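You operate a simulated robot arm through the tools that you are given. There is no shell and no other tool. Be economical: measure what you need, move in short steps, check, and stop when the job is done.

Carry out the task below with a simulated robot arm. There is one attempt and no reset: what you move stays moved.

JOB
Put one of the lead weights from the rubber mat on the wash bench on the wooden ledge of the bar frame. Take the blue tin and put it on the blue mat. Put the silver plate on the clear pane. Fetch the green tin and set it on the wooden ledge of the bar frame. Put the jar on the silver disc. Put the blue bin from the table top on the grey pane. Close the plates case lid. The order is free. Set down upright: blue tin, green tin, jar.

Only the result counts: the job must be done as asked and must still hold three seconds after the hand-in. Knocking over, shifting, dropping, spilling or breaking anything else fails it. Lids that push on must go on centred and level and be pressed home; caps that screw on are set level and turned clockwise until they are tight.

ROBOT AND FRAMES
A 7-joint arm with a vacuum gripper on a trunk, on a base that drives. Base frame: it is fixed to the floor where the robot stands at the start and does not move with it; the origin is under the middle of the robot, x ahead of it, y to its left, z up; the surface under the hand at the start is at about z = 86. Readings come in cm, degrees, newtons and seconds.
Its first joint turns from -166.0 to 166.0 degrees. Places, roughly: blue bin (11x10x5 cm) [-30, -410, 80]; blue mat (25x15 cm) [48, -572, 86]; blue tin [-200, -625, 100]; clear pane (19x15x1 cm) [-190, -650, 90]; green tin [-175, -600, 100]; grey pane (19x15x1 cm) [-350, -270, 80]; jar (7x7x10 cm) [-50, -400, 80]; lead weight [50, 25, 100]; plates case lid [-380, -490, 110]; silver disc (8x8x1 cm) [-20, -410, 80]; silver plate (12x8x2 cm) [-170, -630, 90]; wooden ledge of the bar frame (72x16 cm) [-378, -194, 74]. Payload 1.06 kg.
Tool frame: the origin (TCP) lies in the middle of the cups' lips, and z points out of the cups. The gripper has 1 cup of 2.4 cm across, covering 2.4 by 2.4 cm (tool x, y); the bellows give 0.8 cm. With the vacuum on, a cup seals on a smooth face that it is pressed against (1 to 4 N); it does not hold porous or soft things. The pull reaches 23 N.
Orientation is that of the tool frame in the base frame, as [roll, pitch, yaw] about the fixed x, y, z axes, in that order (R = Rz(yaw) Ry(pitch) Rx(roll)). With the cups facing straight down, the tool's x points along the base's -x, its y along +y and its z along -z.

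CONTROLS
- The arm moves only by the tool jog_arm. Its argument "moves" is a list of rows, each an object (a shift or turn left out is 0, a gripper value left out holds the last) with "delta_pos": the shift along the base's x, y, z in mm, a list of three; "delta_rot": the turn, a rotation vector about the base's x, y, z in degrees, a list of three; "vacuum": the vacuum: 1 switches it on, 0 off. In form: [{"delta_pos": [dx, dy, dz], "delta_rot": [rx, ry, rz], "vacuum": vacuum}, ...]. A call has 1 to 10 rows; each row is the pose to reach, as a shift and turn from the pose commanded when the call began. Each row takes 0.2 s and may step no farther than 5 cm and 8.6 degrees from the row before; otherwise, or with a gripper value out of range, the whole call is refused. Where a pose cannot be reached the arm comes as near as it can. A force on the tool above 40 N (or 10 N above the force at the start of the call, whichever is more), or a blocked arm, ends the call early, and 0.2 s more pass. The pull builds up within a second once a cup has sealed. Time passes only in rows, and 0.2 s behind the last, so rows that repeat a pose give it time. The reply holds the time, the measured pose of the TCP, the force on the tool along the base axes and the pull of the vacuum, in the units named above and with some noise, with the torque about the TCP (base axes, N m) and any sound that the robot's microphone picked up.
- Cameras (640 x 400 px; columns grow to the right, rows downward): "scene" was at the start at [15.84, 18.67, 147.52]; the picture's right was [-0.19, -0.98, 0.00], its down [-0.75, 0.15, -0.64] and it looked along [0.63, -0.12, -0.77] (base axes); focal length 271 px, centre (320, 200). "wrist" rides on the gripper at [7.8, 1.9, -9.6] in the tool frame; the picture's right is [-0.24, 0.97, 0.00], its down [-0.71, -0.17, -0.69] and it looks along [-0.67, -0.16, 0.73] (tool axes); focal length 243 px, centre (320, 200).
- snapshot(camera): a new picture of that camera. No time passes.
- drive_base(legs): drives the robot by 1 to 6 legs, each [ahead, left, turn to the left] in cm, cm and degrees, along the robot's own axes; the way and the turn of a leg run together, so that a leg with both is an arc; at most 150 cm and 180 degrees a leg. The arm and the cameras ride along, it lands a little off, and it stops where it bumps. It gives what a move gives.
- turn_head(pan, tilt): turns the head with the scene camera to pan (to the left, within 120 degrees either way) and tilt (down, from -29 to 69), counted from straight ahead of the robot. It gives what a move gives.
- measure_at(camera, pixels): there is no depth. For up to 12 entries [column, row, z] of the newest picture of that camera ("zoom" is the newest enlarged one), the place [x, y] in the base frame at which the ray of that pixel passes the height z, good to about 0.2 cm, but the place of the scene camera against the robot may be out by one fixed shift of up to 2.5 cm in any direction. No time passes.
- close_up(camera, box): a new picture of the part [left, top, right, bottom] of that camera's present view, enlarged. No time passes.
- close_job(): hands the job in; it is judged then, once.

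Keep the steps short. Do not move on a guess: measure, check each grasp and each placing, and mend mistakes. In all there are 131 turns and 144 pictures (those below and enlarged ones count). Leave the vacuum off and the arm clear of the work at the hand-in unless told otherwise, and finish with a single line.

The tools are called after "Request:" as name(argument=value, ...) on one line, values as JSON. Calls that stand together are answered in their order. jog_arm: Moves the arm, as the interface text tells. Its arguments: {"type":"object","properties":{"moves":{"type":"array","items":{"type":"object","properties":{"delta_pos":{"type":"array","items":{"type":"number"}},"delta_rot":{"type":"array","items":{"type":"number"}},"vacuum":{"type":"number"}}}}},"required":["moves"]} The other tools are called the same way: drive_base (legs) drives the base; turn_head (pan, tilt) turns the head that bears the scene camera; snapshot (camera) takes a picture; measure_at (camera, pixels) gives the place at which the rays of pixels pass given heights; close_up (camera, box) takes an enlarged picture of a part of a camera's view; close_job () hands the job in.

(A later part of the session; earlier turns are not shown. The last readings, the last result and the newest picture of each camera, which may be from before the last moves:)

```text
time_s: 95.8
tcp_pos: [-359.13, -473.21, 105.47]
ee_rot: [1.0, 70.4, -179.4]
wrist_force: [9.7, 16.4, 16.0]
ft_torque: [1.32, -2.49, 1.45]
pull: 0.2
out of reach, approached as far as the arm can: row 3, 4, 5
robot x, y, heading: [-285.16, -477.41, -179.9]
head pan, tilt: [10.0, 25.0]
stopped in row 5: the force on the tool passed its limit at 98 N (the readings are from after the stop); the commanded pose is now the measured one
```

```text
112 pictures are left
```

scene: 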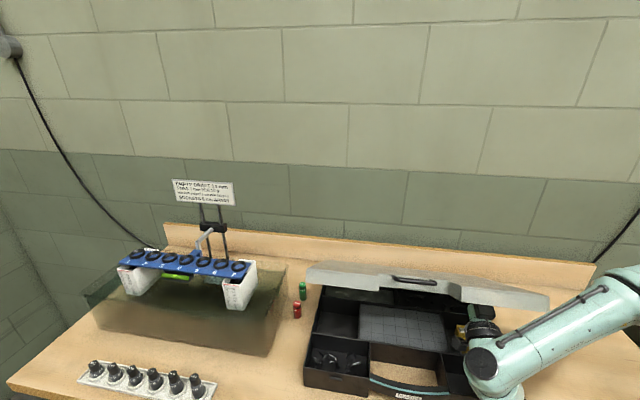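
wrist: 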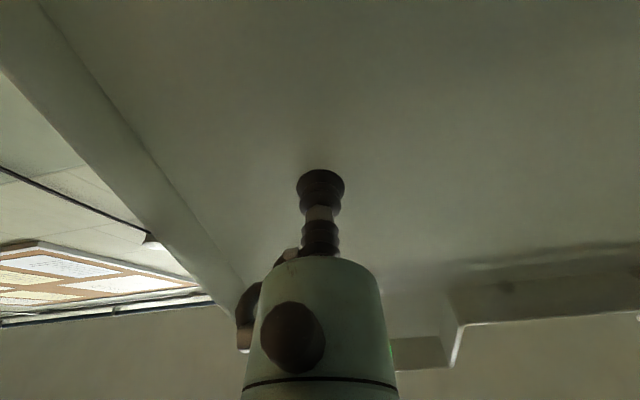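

The lid has sunk onto the hand, and the arm cannot fold further back. I look closer before withdrawing with the base.

Request:
close_up(camera="scene", box=[290, 240, 610, 400])

Request:
snapshot(camera="wrist")

```text
2.00 times, centred on (450, 320) of scene
```

zoom: 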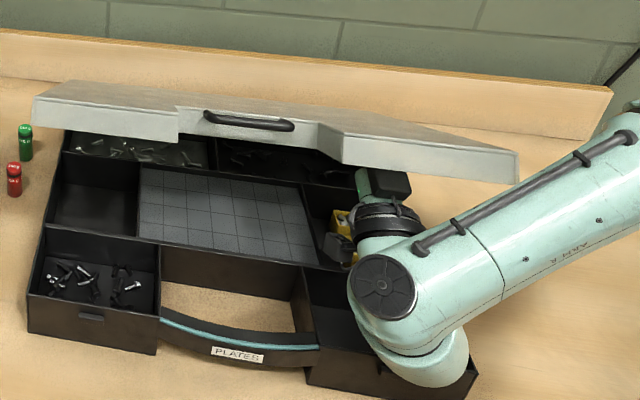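

```text
110 pictures are left
```

wrist: 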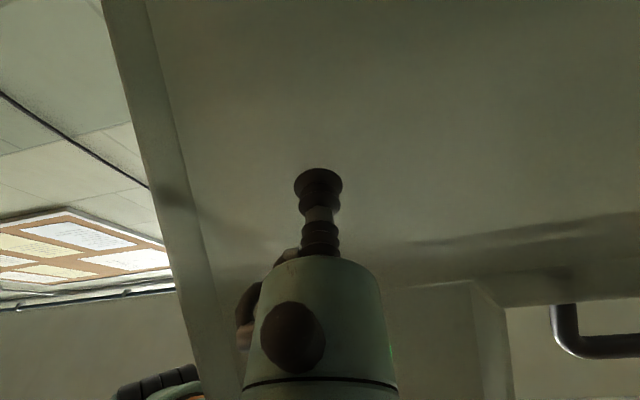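

The lid rests on the cup, the case has not moved, and the hand is clear above the rim (camera ~z 95 against rim 86). Driving the base straight back slides the hand out.

Request:
drive_base(legs=[[-10, 0, 0]])

Request:
snapshot(camera="scene")

```text
time_s: 96.6
tcp_pos: [-357.85, -473.27, 105.59]
ee_rot: [1.3, 69.9, -179.0]
wrist_force: [1.2, -1.0, -1.5]
ft_torque: [0.02, -0.02, -0.03]
pull: 0.1
robot x, y, heading: [-284.02, -476.9, -179.7]
head pan, tilt: [10.0, 25.0]
stopped in leg 1: the force on the tool passed its limit at 57 N (the readings are from after the stop); the commanded pose is now the measured one
```

```text
109 pictures are left
```

scene: 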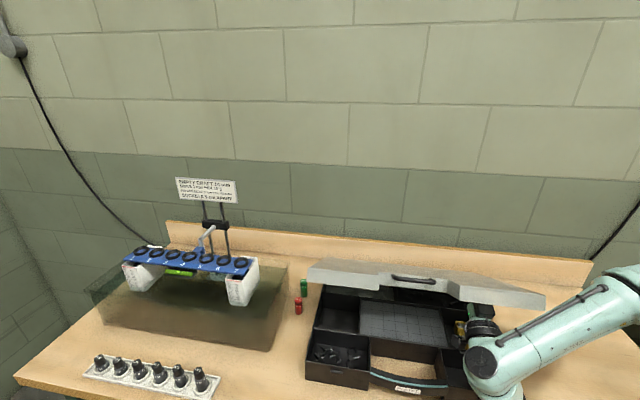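

The lid's front rim hooks the cup when pulling out. I tilt the tip downward about the rim's contact point, so that the cup drops below the rim.

Request:
jog_arm(moves=[{"delta_pos": [0, 0, -9], "delta_rot": [0, -6, 0]}, {"delta_pos": [0, 0, -18], "delta_rot": [0, -12, 0]}, {"delta_pos": [0, 0, -27], "delta_rot": [0, -18, 0]}, {"delta_pos": [0, 0, -36], "delta_rot": [0, -24, 0]}, {"delta_pos": [0, 0, -44], "delta_rot": [0, -30, 0]}])

Request:
snapshot(camera="wrist")

Request:
close_up(camera="scene", box=[290, 240, 610, 400])

```text
time_s: 97.0
tcp_pos: [-358.24, -473.33, 105.33]
ee_rot: [1.7, 73.5, -178.7]
wrist_force: [0.3, -0.2, 2.3]
ft_torque: [-0.05, -0.03, 0.06]
pull: 0.1
robot x, y, heading: [-284.04, -477.0, -180.0]
head pan, tilt: [10.0, 25.0]
stopped in row 1: the force on the tool passed its limit at 54 N (the readings are from after the stop); the commanded pose is now the measured one
```

```text
108 pictures are left
```

wrist: 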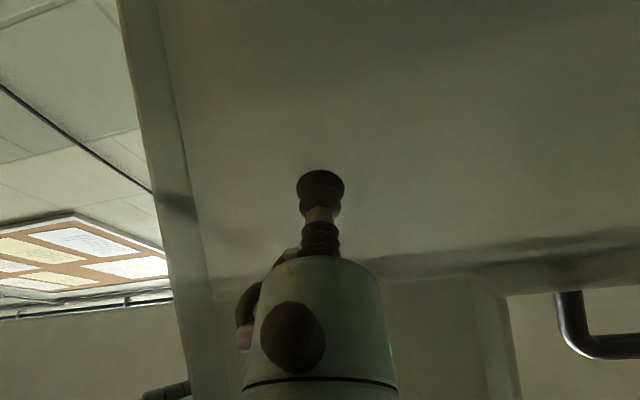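

```text
2.00 times, centred on (450, 320) of scene
```

zoom: 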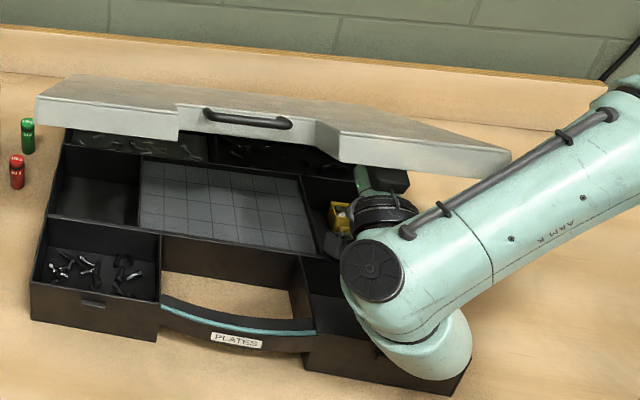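

It stopped again at 54 N, so something else touches; perhaps the camera block in the tray. I measure where that block (zoom (337,245)) and the dividers lie.

Request:
measure_at(camera="zoom", pixels=[[337, 245, 95], [337, 245, 90], [345, 262, 90], [325, 268, 86], [350, 210, 86], [385, 215, 98], [375, 270, 98], [425, 375, 92], [510, 158, 106], [180, 130, 106], [325, 155, 106]])

```text
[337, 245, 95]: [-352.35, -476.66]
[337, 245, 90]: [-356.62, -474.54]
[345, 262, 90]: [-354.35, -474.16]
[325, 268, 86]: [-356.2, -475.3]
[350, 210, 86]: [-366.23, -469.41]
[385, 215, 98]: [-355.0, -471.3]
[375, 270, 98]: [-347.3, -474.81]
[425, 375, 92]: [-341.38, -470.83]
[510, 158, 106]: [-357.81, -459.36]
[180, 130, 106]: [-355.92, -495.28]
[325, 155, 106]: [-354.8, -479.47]
```

Nothing looks jammed at the camera block. Perhaps it is just a spike from moving fast against the lid. I repeat the tip-down tilt slowly.

Request:
jog_arm(moves=[{"delta_pos": [0, 0, -1], "delta_rot": [0, -1, 0]}, {"delta_pos": [0, 0, -2], "delta_rot": [0, -2, 0]}, {"delta_pos": [0, 0, -3], "delta_rot": [0, -3, 0]}, {"delta_pos": [0, 0, -4], "delta_rot": [0, -4, 0]}, {"delta_pos": [0, 0, -5], "delta_rot": [0, -5, 0]}])

```text
time_s: 97.9
tcp_pos: [-358.32, -473.24, 105.26]
ee_rot: [2.0, 76.3, -178.6]
wrist_force: [1.6, 0.6, -1.8]
ft_torque: [-0.04, 0.01, 0.0]
pull: 0.0
robot x, y, heading: [-283.82, -477.06, -180.0]
head pan, tilt: [10.0, 25.0]
stopped in row 4: the force on the tool passed its limit at 43 N (the readings are from after the stop); the commanded pose is now the measured one
```

It resists going down (z stayed at 105.3), so something below the tool touches. I try a slow rise instead.

Request:
jog_arm(moves=[{"delta_pos": [0, 0, 3]}, {"delta_pos": [0, 0, 6]}, {"delta_pos": [0, 0, 9]}, {"delta_pos": [0, 0, 12]}, {"delta_pos": [0, 0, 16]}, {"delta_pos": [0, 0, 20]}, {"delta_pos": [0, 0, 20]}])

Request:
close_up(camera="scene", box=[290, 240, 610, 400])

```text
time_s: 99.5
tcp_pos: [-358.31, -473.32, 107.25]
ee_rot: [2.3, 76.4, -178.6]
wrist_force: [0.7, 0.1, -1.5]
ft_torque: [-0.01, 0.01, 0.0]
pull: 0.0
robot x, y, heading: [-284.04, -477.12, -179.9]
head pan, tilt: [10.0, 25.0]
```

```text
2.00 times, centred on (450, 320) of scene
```

zoom: 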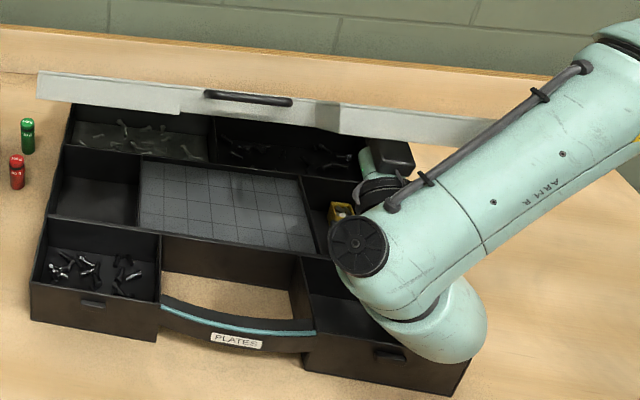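

Rising is free of force; the lid is carried by the forearm, and it was the camera block touching the case below. I raise 3 cm more, then back out with the base.

Request:
jog_arm(moves=[{"delta_pos": [0, 0, 8]}, {"delta_pos": [0, 0, 16]}, {"delta_pos": [0, 0, 24]}, {"delta_pos": [0, 0, 30]}, {"delta_pos": [0, 0, 30]}])

Request:
drive_base(legs=[[-10, 0, 0]])

Request:
snapshot(camera="scene")

Request:
snapshot(camera="wrist")

```text
time_s: 100.7
tcp_pos: [-358.47, -473.29, 110.16]
ee_rot: [2.3, 76.4, -178.6]
wrist_force: [0.1, 0.7, -0.6]
ft_torque: [0.0, 0.02, 0.0]
pull: 0.0
robot x, y, heading: [-283.87, -477.09, -179.8]
head pan, tilt: [10.0, 25.0]
```

```text
time_s: 101.9
tcp_pos: [-348.2, -473.34, 110.17]
ee_rot: [2.2, 76.4, -178.4]
wrist_force: [1.8, 0.1, -0.7]
ft_torque: [0.0, 0.01, 0.02]
pull: 0.0
robot x, y, heading: [-274.02, -477.26, -179.5]
head pan, tilt: [10.0, 25.0]
```

```text
105 pictures are left
```

scene: 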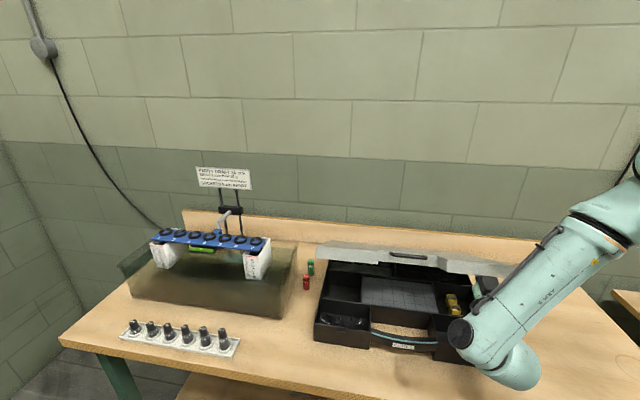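

```text
104 pictures are left
```

wrist: 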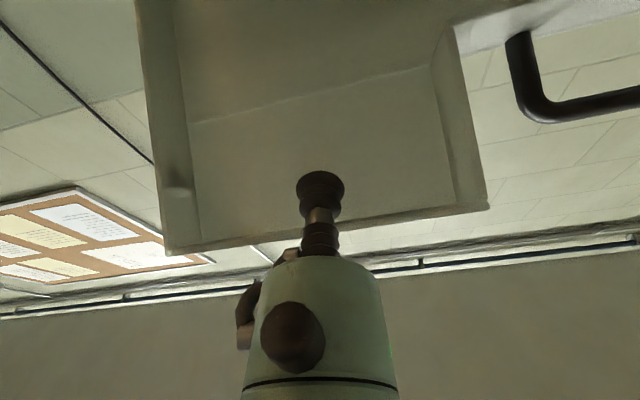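

That slid out freely. I keep backing out by 20 cm.

Request:
drive_base(legs=[[-20, 0, 0]])

Request:
snapshot(camera="scene")

```text
time_s: 102.7
tcp_pos: [-347.27, -473.26, 109.83]
ee_rot: [2.2, 76.7, -178.4]
wrist_force: [-21.0, -1.7, -13.6]
ft_torque: [0.03, 0.17, -0.01]
pull: 0.0
robot x, y, heading: [-272.56, -476.78, -179.7]
head pan, tilt: [10.0, 25.0]
stopped in leg 1: the force on the tool passed its limit at 50 N (the readings are from after the stop); the commanded pose is now the measured one
```

```text
103 pictures are left
```

scene: 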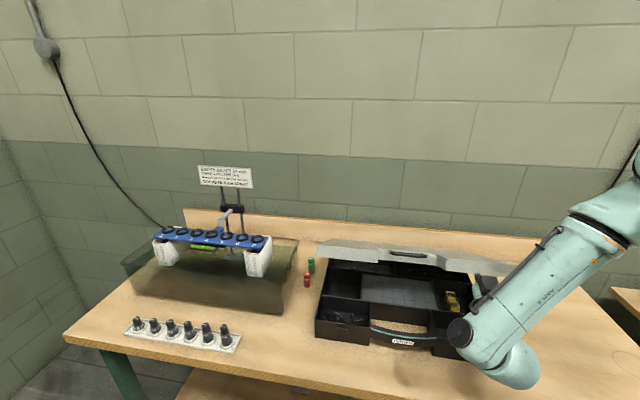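

Now the front rim catches behind the cup. I nudge forward 1 cm and tilt the tip down about the rim slowly; the camera is clear now.

Request:
jog_arm(moves=[{"delta_pos": [-8, 0, 0]}, {"delta_pos": [-7, 0, -2], "delta_rot": [0, -5, 0]}, {"delta_pos": [-6, 0, -4], "delta_rot": [0, -10, 0]}, {"delta_pos": [-5, 0, -6], "delta_rot": [0, -15, 0]}, {"delta_pos": [-4, 0, -9], "delta_rot": [0, -20, 0]}, {"delta_pos": [-3, 0, -11], "delta_rot": [0, -25, 0]}, {"delta_pos": [-2, 0, -13], "delta_rot": [0, -30, 0]}, {"delta_pos": [-1, 0, -15], "delta_rot": [0, -35, 0]}, {"delta_pos": [0, 0, -17], "delta_rot": [0, -40, 0]}])

Request:
snapshot(camera="scene")

Request:
snapshot(camera="wrist")

```text
time_s: 104.7
tcp_pos: [-347.16, -473.34, 108.25]
ee_rot: [179.8, 63.3, -0.8]
wrist_force: [1.5, 0.9, -1.8]
ft_torque: [0.0, -0.03, -0.02]
pull: 0.0
robot x, y, heading: [-272.36, -477.18, -180.0]
head pan, tilt: [10.0, 25.0]
```

```text
102 pictures are left
```

scene: 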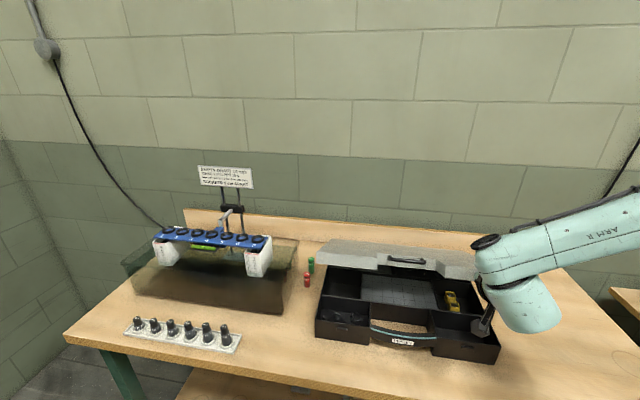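

```text
101 pictures are left
```

wrist: 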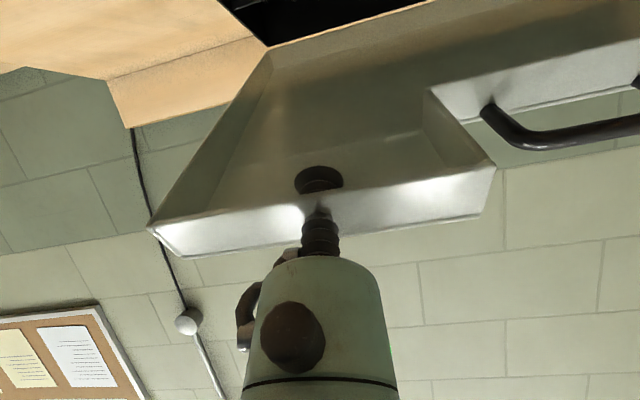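

The rim's lower edge now lies on top of the cup with no force. I pull the cup out slowly along +x, slightly downward.

Request:
jog_arm(moves=[{"delta_pos": [0, 0, -5]}, {"delta_pos": [5, 0, -8]}, {"delta_pos": [12, 0, -10]}, {"delta_pos": [20, 0, -12]}, {"delta_pos": [28, 0, -12]}, {"delta_pos": [36, 0, -12]}, {"delta_pos": [44, 0, -12]}])

Request:
snapshot(camera="wrist")

Request:
snapshot(camera="scene")

```text
time_s: 105.6
tcp_pos: [-346.11, -473.28, 107.35]
ee_rot: [179.8, 63.6, -1.0]
wrist_force: [-28.0, -0.9, -14.8]
ft_torque: [-0.02, 0.03, -0.04]
pull: 0.1
robot x, y, heading: [-272.4, -477.1, -179.8]
head pan, tilt: [10.0, 25.0]
stopped in row 4: the force on the tool passed its limit at 46 N (the readings are from after the stop); the commanded pose is now the measured one
```

```text
100 pictures are left
```

wrist: 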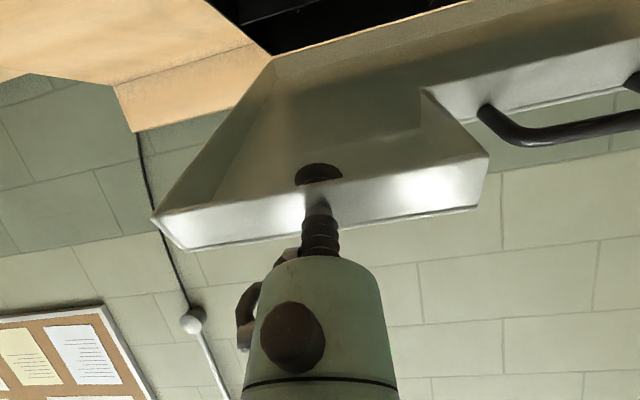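

```text
99 pictures are left
```

scene: 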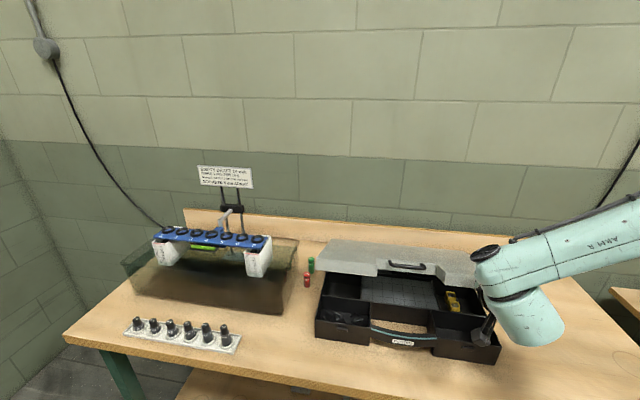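

The cup is still behind the rim wall. I nudge back in by 1 cm, then drop the cup 3 cm quickly to see whether the lid follows.

Request:
jog_arm(moves=[{"delta_pos": [-12, 0, 0]}, {"delta_pos": [-12, 0, 0]}, {"delta_pos": [-12, 0, -35]}])

Request:
snapshot(camera="wrist")

```text
time_s: 106.4
tcp_pos: [-346.38, -473.3, 104.19]
ee_rot: [180.0, 63.1, -0.6]
wrist_force: [36.2, 2.9, 14.8]
ft_torque: [-0.08, 0.44, 0.14]
pull: 0.1
robot x, y, heading: [-272.76, -476.84, -179.5]
head pan, tilt: [10.0, 25.0]
stopped in row 3: the force on the tool passed its limit at 59 N (the readings are from after the stop); the commanded pose is now the measured one
```

```text
98 pictures are left
```

wrist: 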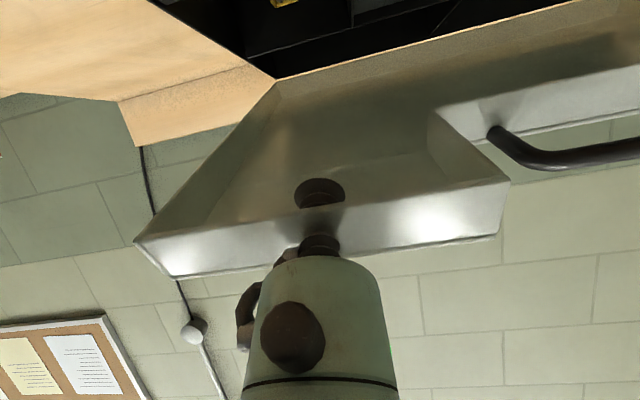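

The rim sits in the groove between cup and body, so pulling out always hooks. Better plan: push the lid back upright from inside, withdraw there, and then close it by sealing on the lid's front wall, which faces up when the lid is upright, so the swing is controlled. First I relieve the contact and tilt the tool back up.

Request:
jog_arm(moves=[{"delta_pos": [6, 0, 6]}, {"delta_pos": [6, 0, 12]}, {"delta_pos": [4, 0, 18], "delta_rot": [0, 5, 0]}, {"delta_pos": [2, 0, 24], "delta_rot": [0, 10, 0]}, {"delta_pos": [0, 0, 30], "delta_rot": [0, 15, 0]}, {"delta_pos": [0, 0, 36], "delta_rot": [0, 20, 0]}, {"delta_pos": [0, 0, 42], "delta_rot": [0, 25, 0]}, {"delta_pos": [0, 0, 48], "delta_rot": [0, 30, 0]}, {"delta_pos": [0, 0, 54], "delta_rot": [0, 35, 0]}, {"delta_pos": [0, 0, 60], "delta_rot": [0, 35, 0]}])

Request:
snapshot(camera="wrist")

Request:
snapshot(camera="scene")

```text
time_s: 108.6
tcp_pos: [-347.19, -473.27, 109.68]
ee_rot: [3.1, 82.0, -177.7]
wrist_force: [-28.9, 1.0, -19.5]
ft_torque: [-0.05, 0.06, 0.01]
pull: 0.0
robot x, y, heading: [-272.69, -476.8, -179.8]
head pan, tilt: [10.0, 25.0]
stopped in row 10: the force on the tool passed its limit at 53 N (the readings are from after the stop); the commanded pose is now the measured one
```

```text
97 pictures are left
```

wrist: 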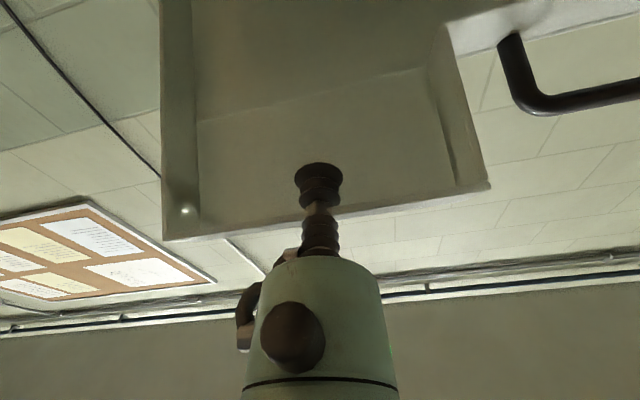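

```text
96 pictures are left
```

scene: 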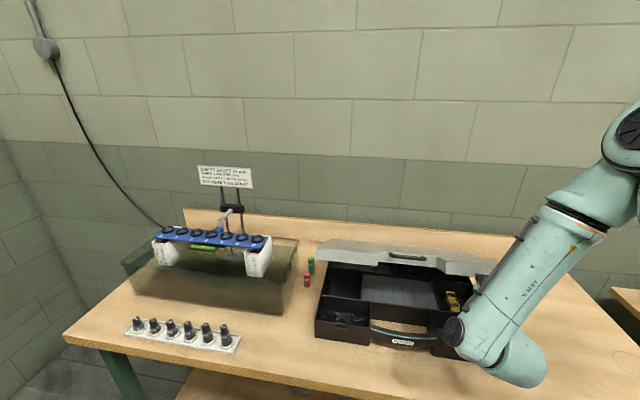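

The cup is inside the rim again. Now I push the lid up and back along its arc in small steps.

Request:
jog_arm(moves=[{"delta_pos": [-10, 0, 0]}, {"delta_pos": [-20, 0, 0]}, {"delta_pos": [-40, 0, 2]}, {"delta_pos": [-60, 0, 5]}, {"delta_pos": [-80, 0, 8]}, {"delta_pos": [-100, 0, 10]}, {"delta_pos": [-120, 0, 14]}, {"delta_pos": [-140, 0, 18]}, {"delta_pos": [-160, 0, 22]}, {"delta_pos": [-180, 0, 28]}])

Request:
snapshot(camera="scene")

```text
time_s: 110.8
tcp_pos: [-365.03, -473.25, 112.84]
ee_rot: [2.8, 81.8, -178.0]
wrist_force: [1.0, -0.7, 0.0]
ft_torque: [0.01, 0.04, -0.02]
pull: 0.1
robot x, y, heading: [-272.38, -477.01, -180.0]
head pan, tilt: [10.0, 25.0]
```

```text
95 pictures are left
```

scene: 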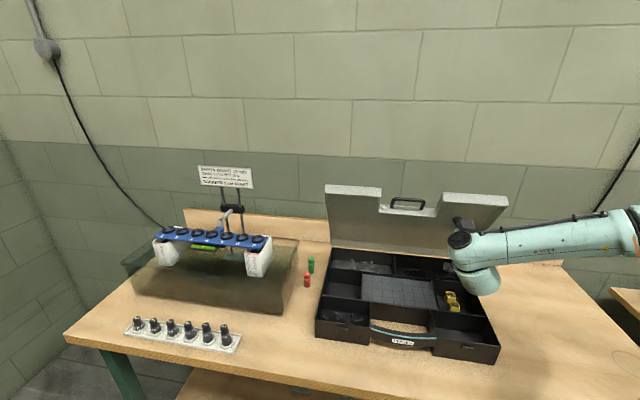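

The lid is up at about 70° again with no force. I wait a second at this pose to see whether it stays by itself.

Request:
jog_arm(moves=[{"delta_pos": [8, 0, 0]}, {"delta_pos": [8, 0, 0]}, {"delta_pos": [8, 0, 0]}, {"delta_pos": [8, 0, 0]}, {"delta_pos": [8, 0, 0]}, {"delta_pos": [8, 0, 0]}])

Request:
close_up(camera="scene", box=[290, 150, 610, 350])

Request:
snapshot(camera="wrist")

```text
time_s: 112.2
tcp_pos: [-364.04, -473.34, 112.79]
ee_rot: [2.7, 81.9, -177.9]
wrist_force: [1.5, 0.0, -0.3]
ft_torque: [0.0, 0.02, -0.02]
pull: 0.1
robot x, y, heading: [-272.53, -477.12, -179.9]
head pan, tilt: [10.0, 25.0]
```

```text
2.00 times, centred on (450, 250) of scene
```

zoom: 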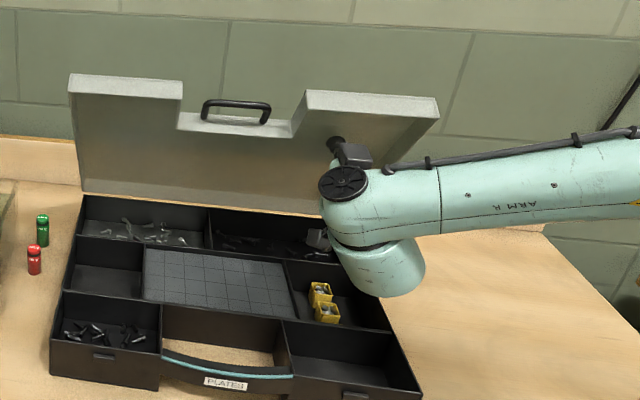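

```text
93 pictures are left
```

wrist: 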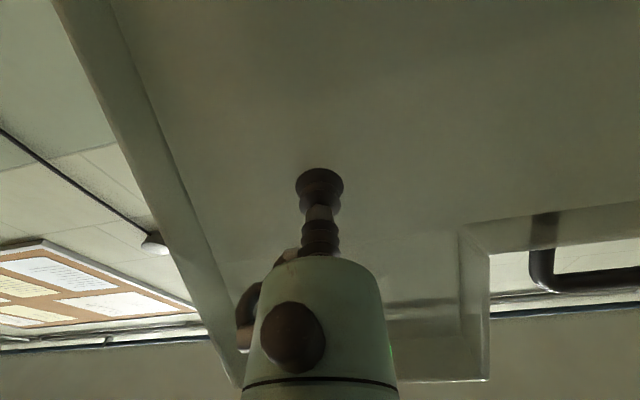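

I back off another 2.5 cm and compare the lid's position in the same view (top-left corner at zoom (70,75)).

Request:
jog_arm(moves=[{"delta_pos": [8, 0, 0]}, {"delta_pos": [16, 0, 0]}, {"delta_pos": [25, 0, 0]}, {"delta_pos": [25, 0, 0]}, {"delta_pos": [25, 0, 0]}, {"delta_pos": [25, 0, 0]}])

Request:
close_up(camera="scene", box=[290, 150, 610, 350])

```text
time_s: 113.6
tcp_pos: [-361.71, -473.28, 112.54]
ee_rot: [2.9, 81.8, -177.8]
wrist_force: [0.0, 0.0, -0.6]
ft_torque: [-0.01, 0.04, -0.01]
pull: 0.0
robot x, y, heading: [-272.28, -476.98, -179.9]
head pan, tilt: [10.0, 25.0]
```

```text
2.00 times, centred on (450, 250) of scene
```

zoom: 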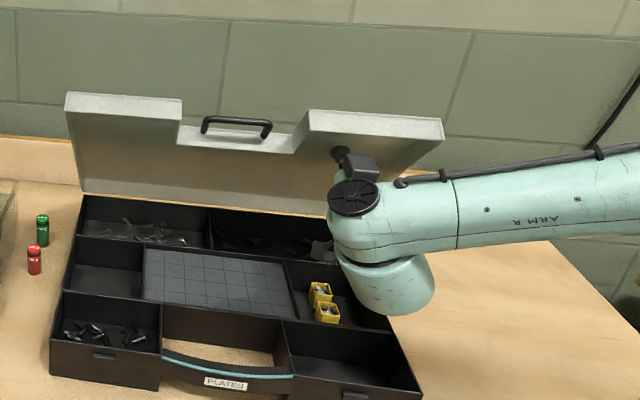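

The lid follows the cup: it is very light and just leans on it. So I push it fully upright to its resting position.

Request:
jog_arm(moves=[{"delta_pos": [-30, 0, 2]}, {"delta_pos": [-60, 0, 5]}, {"delta_pos": [-90, 0, 8]}, {"delta_pos": [-120, 0, 10]}, {"delta_pos": [-150, 0, 10]}, {"delta_pos": [-175, 0, 10]}, {"delta_pos": [-195, 0, 10]}, {"delta_pos": [-205, 0, 10]}, {"delta_pos": [-205, 0, 10]}])

Request:
snapshot(camera="scene")

```text
time_s: 115.6
tcp_pos: [-382.09, -473.37, 113.73]
ee_rot: [2.8, 81.7, -177.8]
wrist_force: [8.6, -0.3, 4.4]
ft_torque: [0.01, -0.11, 0.01]
pull: 0.0
robot x, y, heading: [-272.85, -477.28, -179.8]
head pan, tilt: [10.0, 25.0]
```

```text
91 pictures are left
```

scene: 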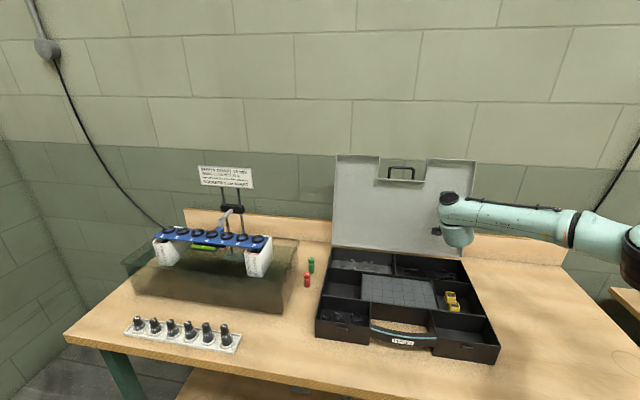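

It is against its stop. I withdraw and rise, then check that it stays.

Request:
jog_arm(moves=[{"delta_pos": [10, 0, 0]}, {"delta_pos": [40, 0, 0]}, {"delta_pos": [80, 0, 0]}, {"delta_pos": [120, 0, 10]}, {"delta_pos": [160, 0, 25], "delta_rot": [0, -4, 0]}, {"delta_pos": [195, 0, 50], "delta_rot": [0, -8, 0]}, {"delta_pos": [225, 0, 85], "delta_rot": [0, -16, 0]}, {"delta_pos": [240, 0, 130], "delta_rot": [0, -24, 0]}, {"delta_pos": [240, 0, 175], "delta_rot": [0, -30, 0]}, {"delta_pos": [240, 0, 220], "delta_rot": [0, -35, 0]}])

Request:
snapshot(camera="scene")

```text
time_s: 117.8
tcp_pos: [-358.07, -473.48, 135.67]
ee_rot: [-180.0, 63.2, -0.6]
wrist_force: [0.7, -0.3, -0.1]
ft_torque: [0.04, 0.01, -0.02]
pull: 0.1
robot x, y, heading: [-272.54, -476.74, -179.9]
head pan, tilt: [10.0, 25.0]
```

```text
90 pictures are left
```

scene: 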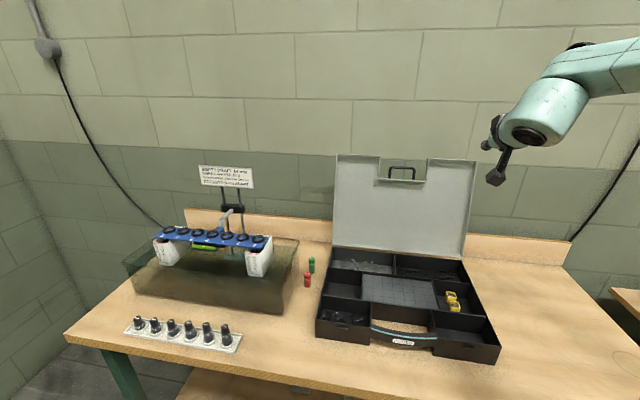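

It stays upright. Now the way from behind: I come closer with the base, steepen the tool to 60° down, and bring the cup over the lid's top to just behind it.

Request:
drive_base(legs=[[10, 0, 0]])

Request:
jog_arm(moves=[{"delta_pos": [0, 0, 30], "delta_rot": [0, -7, 0]}, {"delta_pos": [0, 0, 60], "delta_rot": [0, -14, 0]}, {"delta_pos": [-10, 0, 90], "delta_rot": [0, -21, 0]}, {"delta_pos": [-40, 0, 110], "delta_rot": [0, -27, 0]}, {"delta_pos": [-80, 0, 120], "delta_rot": [0, -33, 0]}, {"delta_pos": [-120, 0, 120], "delta_rot": [0, -33, 0]}, {"delta_pos": [-160, 0, 120], "delta_rot": [0, -33, 0]}, {"delta_pos": [-200, 0, 120], "delta_rot": [0, -33, 0]}, {"delta_pos": [-240, 0, 120], "delta_rot": [0, -33, 0]}])

Request:
snapshot(camera="scene")

Request:
snapshot(camera="wrist")

```text
time_s: 118.9
tcp_pos: [-368.16, -473.22, 135.48]
ee_rot: [-179.9, 63.1, -0.7]
wrist_force: [0.3, -0.1, 0.5]
ft_torque: [0.0, 0.02, 0.01]
pull: 0.0
robot x, y, heading: [-282.61, -477.2, -180.1]
head pan, tilt: [10.0, 25.0]
```

```text
time_s: 120.9
tcp_pos: [-381.78, -472.16, 142.98]
ee_rot: [-179.5, 30.1, -0.2]
wrist_force: [-0.4, -0.3, -0.2]
ft_torque: [0.05, 0.0, -0.03]
pull: 0.1
out of reach, approached as far as the arm can: row 6, 7, 8, 9
robot x, y, heading: [-282.32, -477.29, -179.9]
head pan, tilt: [10.0, 25.0]
```

```text
89 pictures are left
```

scene: 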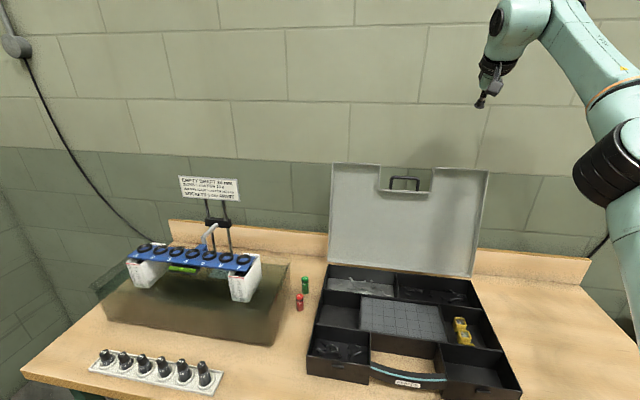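

```text
88 pictures are left
```

wrist: 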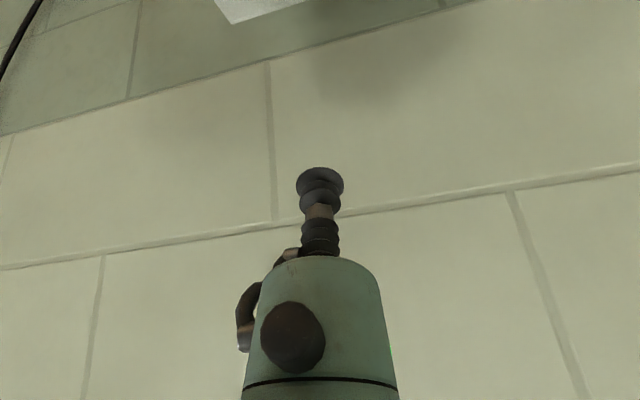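

Out of reach at −382 with that tilt. Alternative: seal straight down on the lid's top wall, which is nearer. I drive 5 cm closer, point the tool down, and look at that wall with the wrist camera.

Request:
drive_base(legs=[[5, 0, 0]])

Request:
jog_arm(moves=[{"delta_pos": [40, 0, 0], "delta_rot": [0, -7, 0]}, {"delta_pos": [80, 0, 0], "delta_rot": [0, -14, 0]}, {"delta_pos": [120, 0, 0], "delta_rot": [0, -21, 0]}, {"delta_pos": [150, 0, 0], "delta_rot": [0, -28, 0]}, {"delta_pos": [150, 0, 0], "delta_rot": [0, -30, 0]}])

Request:
snapshot(camera="wrist")

```text
time_s: 121.8
tcp_pos: [-386.6, -472.18, 142.96]
ee_rot: [-179.4, 30.2, -0.4]
wrist_force: [1.2, 0.1, 0.3]
ft_torque: [-0.01, -0.01, -0.02]
pull: 0.0
robot x, y, heading: [-287.43, -477.25, -179.7]
head pan, tilt: [10.0, 25.0]
```

```text
time_s: 123.0
tcp_pos: [-371.61, -472.04, 142.93]
ee_rot: [-179.4, 0.1, -0.5]
wrist_force: [0.9, 0.9, -0.7]
ft_torque: [0.01, -0.01, 0.0]
pull: 0.2
robot x, y, heading: [-287.32, -476.96, -180.1]
head pan, tilt: [10.0, 25.0]
```

```text
87 pictures are left
```

wrist: 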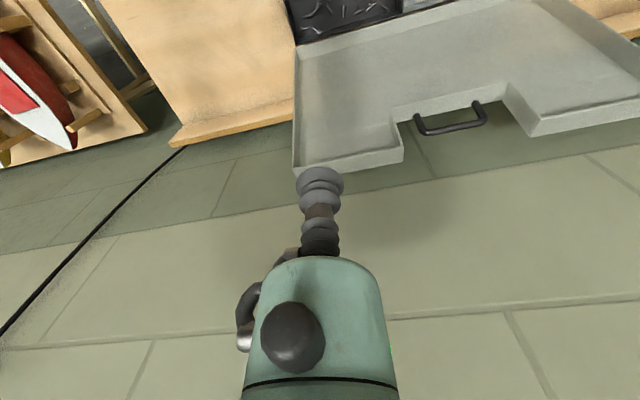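

I see the top wall as a band from (296,165) to (402,150). I measure it.

Request:
measure_at(camera="wrist", pixels=[[380, 146, 124], [381, 163, 124], [297, 160, 124], [297, 176, 124], [401, 143, 124], [402, 160, 124], [381, 163, 122], [381, 163, 126], [340, 160, 124], [532, 136, 124]])

Request:
close_up(camera="wrist", box=[280, 80, 440, 200])

```text
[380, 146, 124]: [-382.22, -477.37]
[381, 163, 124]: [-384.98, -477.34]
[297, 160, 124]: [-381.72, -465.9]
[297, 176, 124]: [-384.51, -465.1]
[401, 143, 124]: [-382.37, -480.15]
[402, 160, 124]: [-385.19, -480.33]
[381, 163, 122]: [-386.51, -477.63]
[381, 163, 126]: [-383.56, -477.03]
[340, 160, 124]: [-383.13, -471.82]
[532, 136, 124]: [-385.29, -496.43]
```

```text
3.33 times, centred on (360, 140) of wrist
```

zoom: 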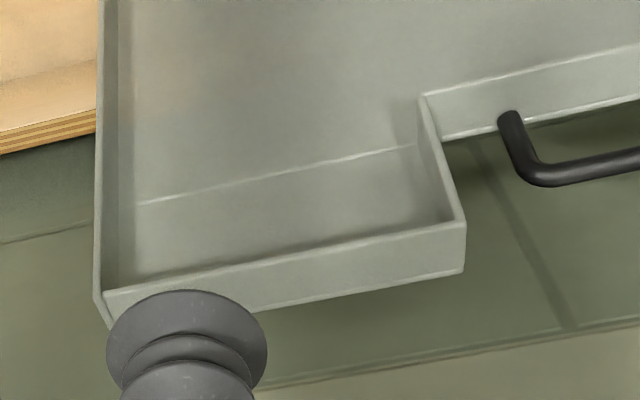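

The band is ~2.8 cm wide: about right for the 2.4 cm cup, if centred. I approach to about 2 cm above it and re-measure.

Request:
jog_arm(moves=[{"delta_pos": [-40, -10, 0]}, {"delta_pos": [-80, -10, -20]}, {"delta_pos": [-109, -10, -50]}, {"delta_pos": [-109, -10, -90]}, {"delta_pos": [-109, -10, -120]}, {"delta_pos": [-109, -10, -130]}])

Request:
close_up(camera="wrist", box=[240, 60, 480, 220])

Request:
snapshot(camera="scene")

```text
time_s: 124.4
tcp_pos: [-382.6, -473.12, 129.95]
ee_rot: [-179.2, 0.2, -0.3]
wrist_force: [-1.0, 0.4, -0.2]
ft_torque: [0.0, -0.02, 0.01]
pull: 0.1
out of reach, approached as far as the arm can: row 1, 2, 3, 4, 5
robot x, y, heading: [-287.56, -476.76, -179.7]
head pan, tilt: [10.0, 25.0]
```

```text
2.50 times, centred on (360, 140) of wrist
```

zoom: 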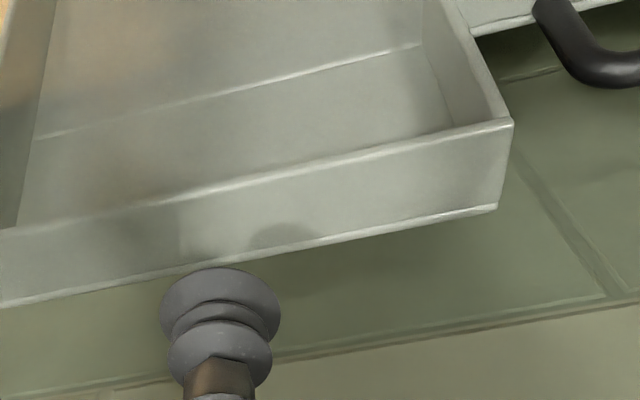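

```text
84 pictures are left
```

scene: 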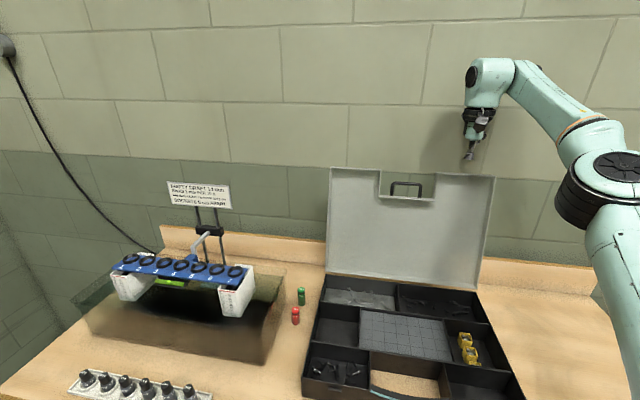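

I measure the band's edges from here at several heights.

Request:
measure_at(camera="zoom", pixels=[[270, 180, 124], [270, 253, 124], [270, 180, 126], [270, 253, 126], [270, 180, 128], [270, 253, 128], [510, 125, 126], [497, 208, 126], [510, 125, 124], [497, 208, 124]])

```text
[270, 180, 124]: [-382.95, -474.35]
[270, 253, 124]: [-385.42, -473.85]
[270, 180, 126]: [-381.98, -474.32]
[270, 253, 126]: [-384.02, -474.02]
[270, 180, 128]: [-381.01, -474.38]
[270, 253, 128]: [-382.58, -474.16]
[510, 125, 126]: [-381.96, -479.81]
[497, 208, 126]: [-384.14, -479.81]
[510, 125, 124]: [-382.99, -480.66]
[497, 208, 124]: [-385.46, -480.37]
```

The wall is only about 2.3–2.8 cm wide, so a seal is doubtful. The hook from behind needs only x ≈ −388; with a 15° tilt I test whether that is reachable above the lid.

Request:
jog_arm(moves=[{"delta_pos": [0, 0, 10], "delta_rot": [0, 5, 0]}, {"delta_pos": [-20, 0, 10], "delta_rot": [0, 10, 0]}, {"delta_pos": [-40, 0, 8], "delta_rot": [0, 15, 0]}, {"delta_pos": [-60, 0, 4], "delta_rot": [0, 18, 0]}, {"delta_pos": [-75, 0, 0], "delta_rot": [0, 20, 0]}, {"delta_pos": [-75, 0, 0], "delta_rot": [0, 20, 0]}])

Request:
close_up(camera="wrist", box=[240, 60, 480, 220])

```text
time_s: 125.8
tcp_pos: [-389.9, -473.04, 130.05]
ee_rot: [-179.5, 20.4, -0.4]
wrist_force: [7.0, 1.3, 3.5]
ft_torque: [-0.09, 0.41, 0.05]
pull: 0.0
robot x, y, heading: [-287.78, -476.96, -179.7]
head pan, tilt: [10.0, 25.0]
```

```text
2.50 times, centred on (360, 140) of wrist
```

zoom: 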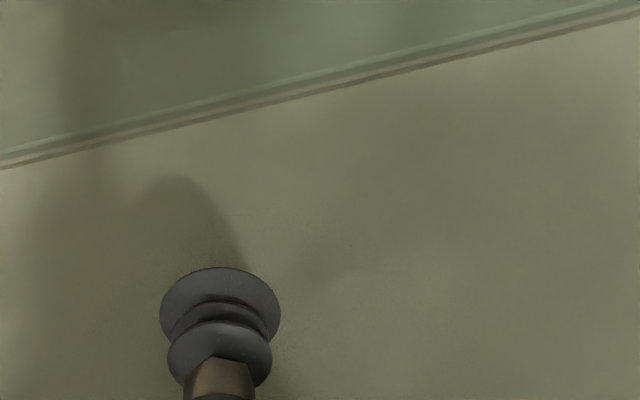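

Reachable; the hand just touched the wall behind (7 N). I ease forward 1.5 cm, reduce the tilt to 10°, then go down behind the lid.

Request:
jog_arm(moves=[{"delta_pos": [12, 0, 0], "delta_rot": [0, -5, 0]}, {"delta_pos": [16, 0, 0], "delta_rot": [0, -10, 0]}, {"delta_pos": [16, 0, -20], "delta_rot": [0, -10, 0]}, {"delta_pos": [16, 0, -40], "delta_rot": [0, -10, 0]}, {"delta_pos": [16, 0, -60], "delta_rot": [0, -10, 0]}, {"delta_pos": [16, 0, -72], "delta_rot": [0, -10, 0]}])

Request:
snapshot(camera="wrist")

Request:
snapshot(camera="scene")

```text
time_s: 127.2
tcp_pos: [-388.57, -473.18, 122.84]
ee_rot: [-179.4, 10.2, -0.4]
wrist_force: [0.4, 0.5, 0.4]
ft_torque: [0.04, -0.01, 0.02]
pull: 0.1
out of reach, approached as far as the arm can: row 1, 2, 3, 4
robot x, y, heading: [-287.25, -477.23, -179.8]
head pan, tilt: [10.0, 25.0]
```

```text
82 pictures are left
```

wrist: 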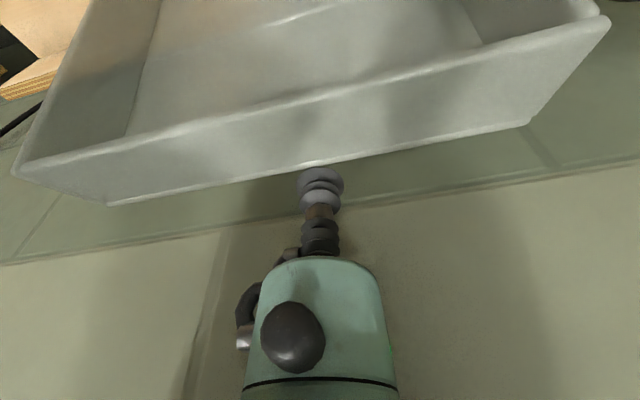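

```text
81 pictures are left
```

scene: 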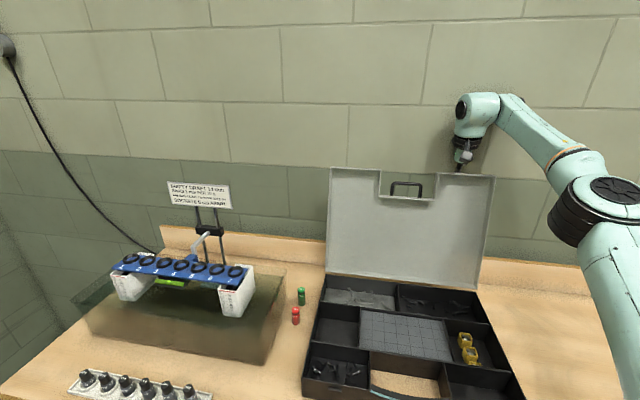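

The cup's tip is now behind the lid's top edge. I pull slowly along +x.

Request:
jog_arm(moves=[{"delta_pos": [0, 0, -5]}, {"delta_pos": [10, 0, -5]}, {"delta_pos": [20, 0, -5]}, {"delta_pos": [32, 0, -4]}, {"delta_pos": [44, 0, -4]}, {"delta_pos": [56, 0, -3]}, {"delta_pos": [70, 0, -3]}, {"delta_pos": [85, 0, -3]}, {"delta_pos": [100, 0, -3]}, {"delta_pos": [115, 0, -3]}])

Request:
snapshot(camera="scene")

```text
time_s: 129.4
tcp_pos: [-376.91, -473.31, 122.45]
ee_rot: [-179.4, 10.2, -0.2]
wrist_force: [-0.5, -0.9, -0.7]
ft_torque: [0.01, -0.02, -0.02]
pull: 0.1
robot x, y, heading: [-287.45, -477.46, -179.9]
head pan, tilt: [10.0, 25.0]
```

```text
80 pictures are left
```

scene: 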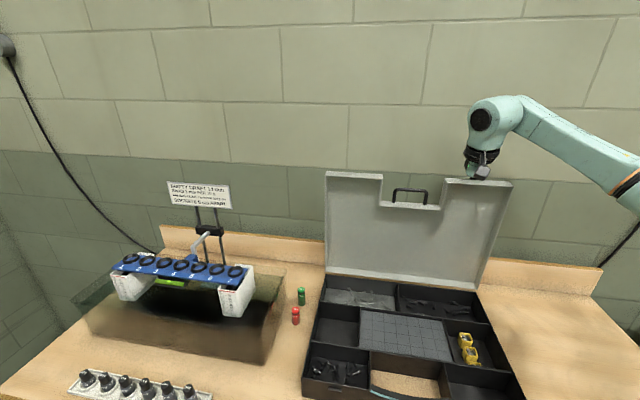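

The lid is coming over. I keep on pulling.

Request:
jog_arm(moves=[{"delta_pos": [15, 0, -2]}, {"delta_pos": [30, 0, -4]}, {"delta_pos": [45, 0, -8]}, {"delta_pos": [60, 0, -12]}, {"delta_pos": [75, 0, -16]}, {"delta_pos": [90, 0, -20]}, {"delta_pos": [105, 0, -25]}, {"delta_pos": [120, 0, -30]}, {"delta_pos": [120, 0, -30]}, {"delta_pos": [120, 0, -30]}])

Request:
snapshot(camera="scene")

```text
time_s: 131.6
tcp_pos: [-364.98, -473.14, 119.44]
ee_rot: [-179.5, 10.2, -0.3]
wrist_force: [0.0, 0.5, 0.1]
ft_torque: [0.01, -0.01, 0.0]
pull: 0.0
robot x, y, heading: [-287.57, -477.21, -179.9]
head pan, tilt: [10.0, 25.0]
```

```text
79 pictures are left
```

scene: 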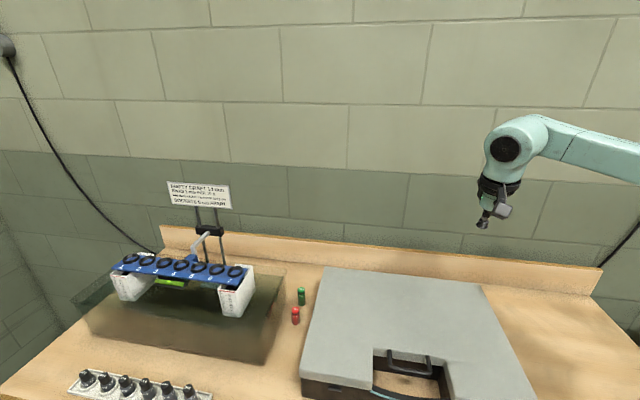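

The lid has closed. I check the seam closely.

Request:
close_up(camera="scene", box=[290, 250, 560, 400])

```text
2.37 times, centred on (425, 325) of scene
```

zoom: 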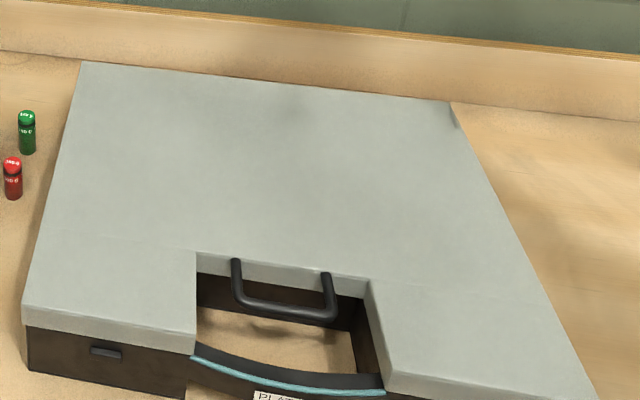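

It looks shut. To make sure, I press lightly on its front part.

Request:
jog_arm(moves=[{"delta_pos": [40, 0, -40], "delta_rot": [0, -5, 0]}, {"delta_pos": [80, 0, -80], "delta_rot": [0, -10, 0]}, {"delta_pos": [120, 0, -110], "delta_rot": [0, -10, 0]}, {"delta_pos": [150, 0, -140], "delta_rot": [0, -10, 0]}, {"delta_pos": [150, 0, -180], "delta_rot": [0, -10, 0]}, {"delta_pos": [150, 0, -220], "delta_rot": [0, -10, 0]}, {"delta_pos": [150, 0, -250], "delta_rot": [0, -10, 0]}, {"delta_pos": [150, 0, -270], "delta_rot": [0, -10, 0]}, {"delta_pos": [150, 0, -280], "delta_rot": [0, -10, 0]}])

```text
refused: row 1 steps farther than a row can; nothing moved
```

Request:
jog_arm(moves=[{"delta_pos": [30, 0, -35], "delta_rot": [0, -5, 0]}, {"delta_pos": [60, 0, -70], "delta_rot": [0, -10, 0]}, {"delta_pos": [90, 0, -105], "delta_rot": [0, -10, 0]}, {"delta_pos": [110, 0, -145], "delta_rot": [0, -10, 0]}, {"delta_pos": [110, 0, -185], "delta_rot": [0, -10, 0]}, {"delta_pos": [110, 0, -225], "delta_rot": [0, -10, 0]}, {"delta_pos": [110, 0, -255], "delta_rot": [0, -10, 0]}, {"delta_pos": [110, 0, -270], "delta_rot": [0, -10, 0]}, {"delta_pos": [110, 0, -280], "delta_rot": [0, -10, 0]}, {"delta_pos": [110, 0, -290], "delta_rot": [0, -10, 0]}])

```text
time_s: 133.3
tcp_pos: [-353.96, -473.29, 95.01]
ee_rot: [-179.4, 0.4, -0.2]
wrist_force: [8.0, 7.9, 39.0]
ft_torque: [-0.22, 0.17, 0.01]
pull: 0.0
robot x, y, heading: [-287.57, -477.04, -179.8]
head pan, tilt: [10.0, 25.0]
stopped in row 8: the force on the tool passed its limit at 84 N (the readings are from after the stop); the commanded pose is now the measured one
```

I met the lid's top at z 95, higher than assumed. I rise and check that nothing shifted.

Request:
jog_arm(moves=[{"delta_pos": [0, 0, 20]}, {"delta_pos": [0, 0, 60]}, {"delta_pos": [0, 0, 100]}, {"delta_pos": [20, 0, 140]}, {"delta_pos": [50, 0, 180]}])

Request:
snapshot(camera="scene")

Request:
snapshot(camera="wrist")

```text
time_s: 134.5
tcp_pos: [-349.2, -473.31, 112.7]
ee_rot: [-179.3, 0.2, -0.3]
wrist_force: [-0.4, -0.4, -0.4]
ft_torque: [0.02, -0.05, 0.04]
pull: 0.0
robot x, y, heading: [-287.53, -476.9, -179.9]
head pan, tilt: [10.0, 25.0]
```

```text
77 pictures are left
```

scene: 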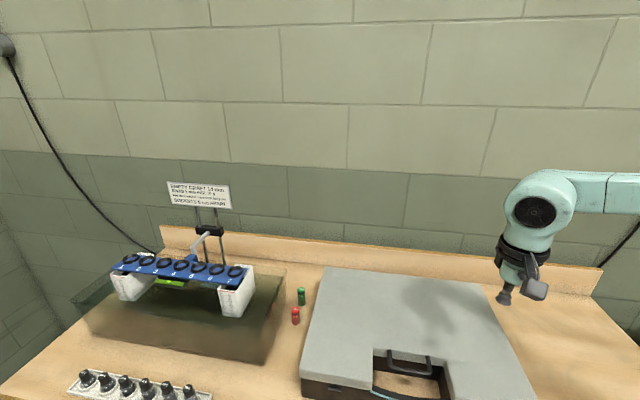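

```text
76 pictures are left
```

wrist: 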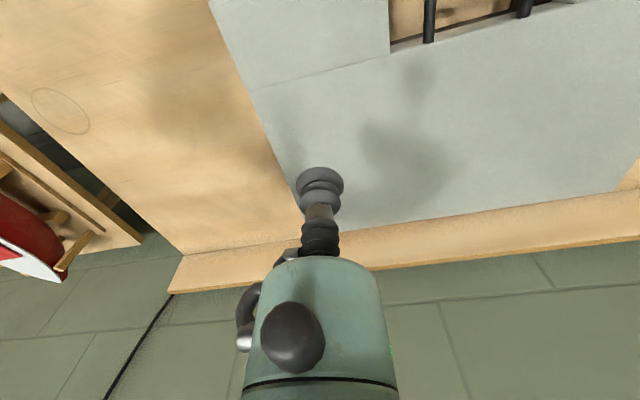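

The case is closed and in place. Next are the tins and the silver plate: I back off, turn toward −y, and look at that table.

Request:
drive_base(legs=[[-70, 0, 0], [0, 0, 90], [0, 32, 0]])

Request:
turn_head(pan=0, tilt=30)

Request:
snapshot(camera="scene")

```text
time_s: 143.8
tcp_pos: [-189.86, -538.37, 112.76]
ee_rot: [-179.4, 0.4, 89.3]
wrist_force: [0.1, 0.5, -0.2]
ft_torque: [0.01, -0.04, -0.01]
pull: 0.0
robot x, y, heading: [-185.82, -477.16, -90.2]
head pan, tilt: [10.0, 25.0]
```

```text
time_s: 144.6
tcp_pos: [-189.98, -538.39, 112.77]
ee_rot: [-179.4, 0.5, 89.3]
wrist_force: [0.7, -0.8, 0.6]
ft_torque: [-0.02, 0.01, 0.01]
pull: 0.0
robot x, y, heading: [-185.98, -476.92, -90.0]
head pan, tilt: [0.0, 30.0]
```

```text
75 pictures are left
```

scene: 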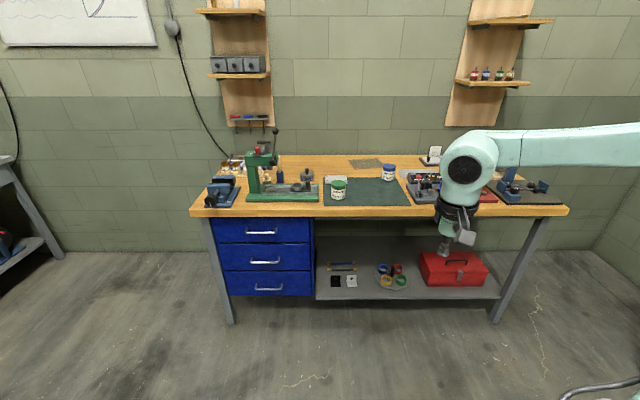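

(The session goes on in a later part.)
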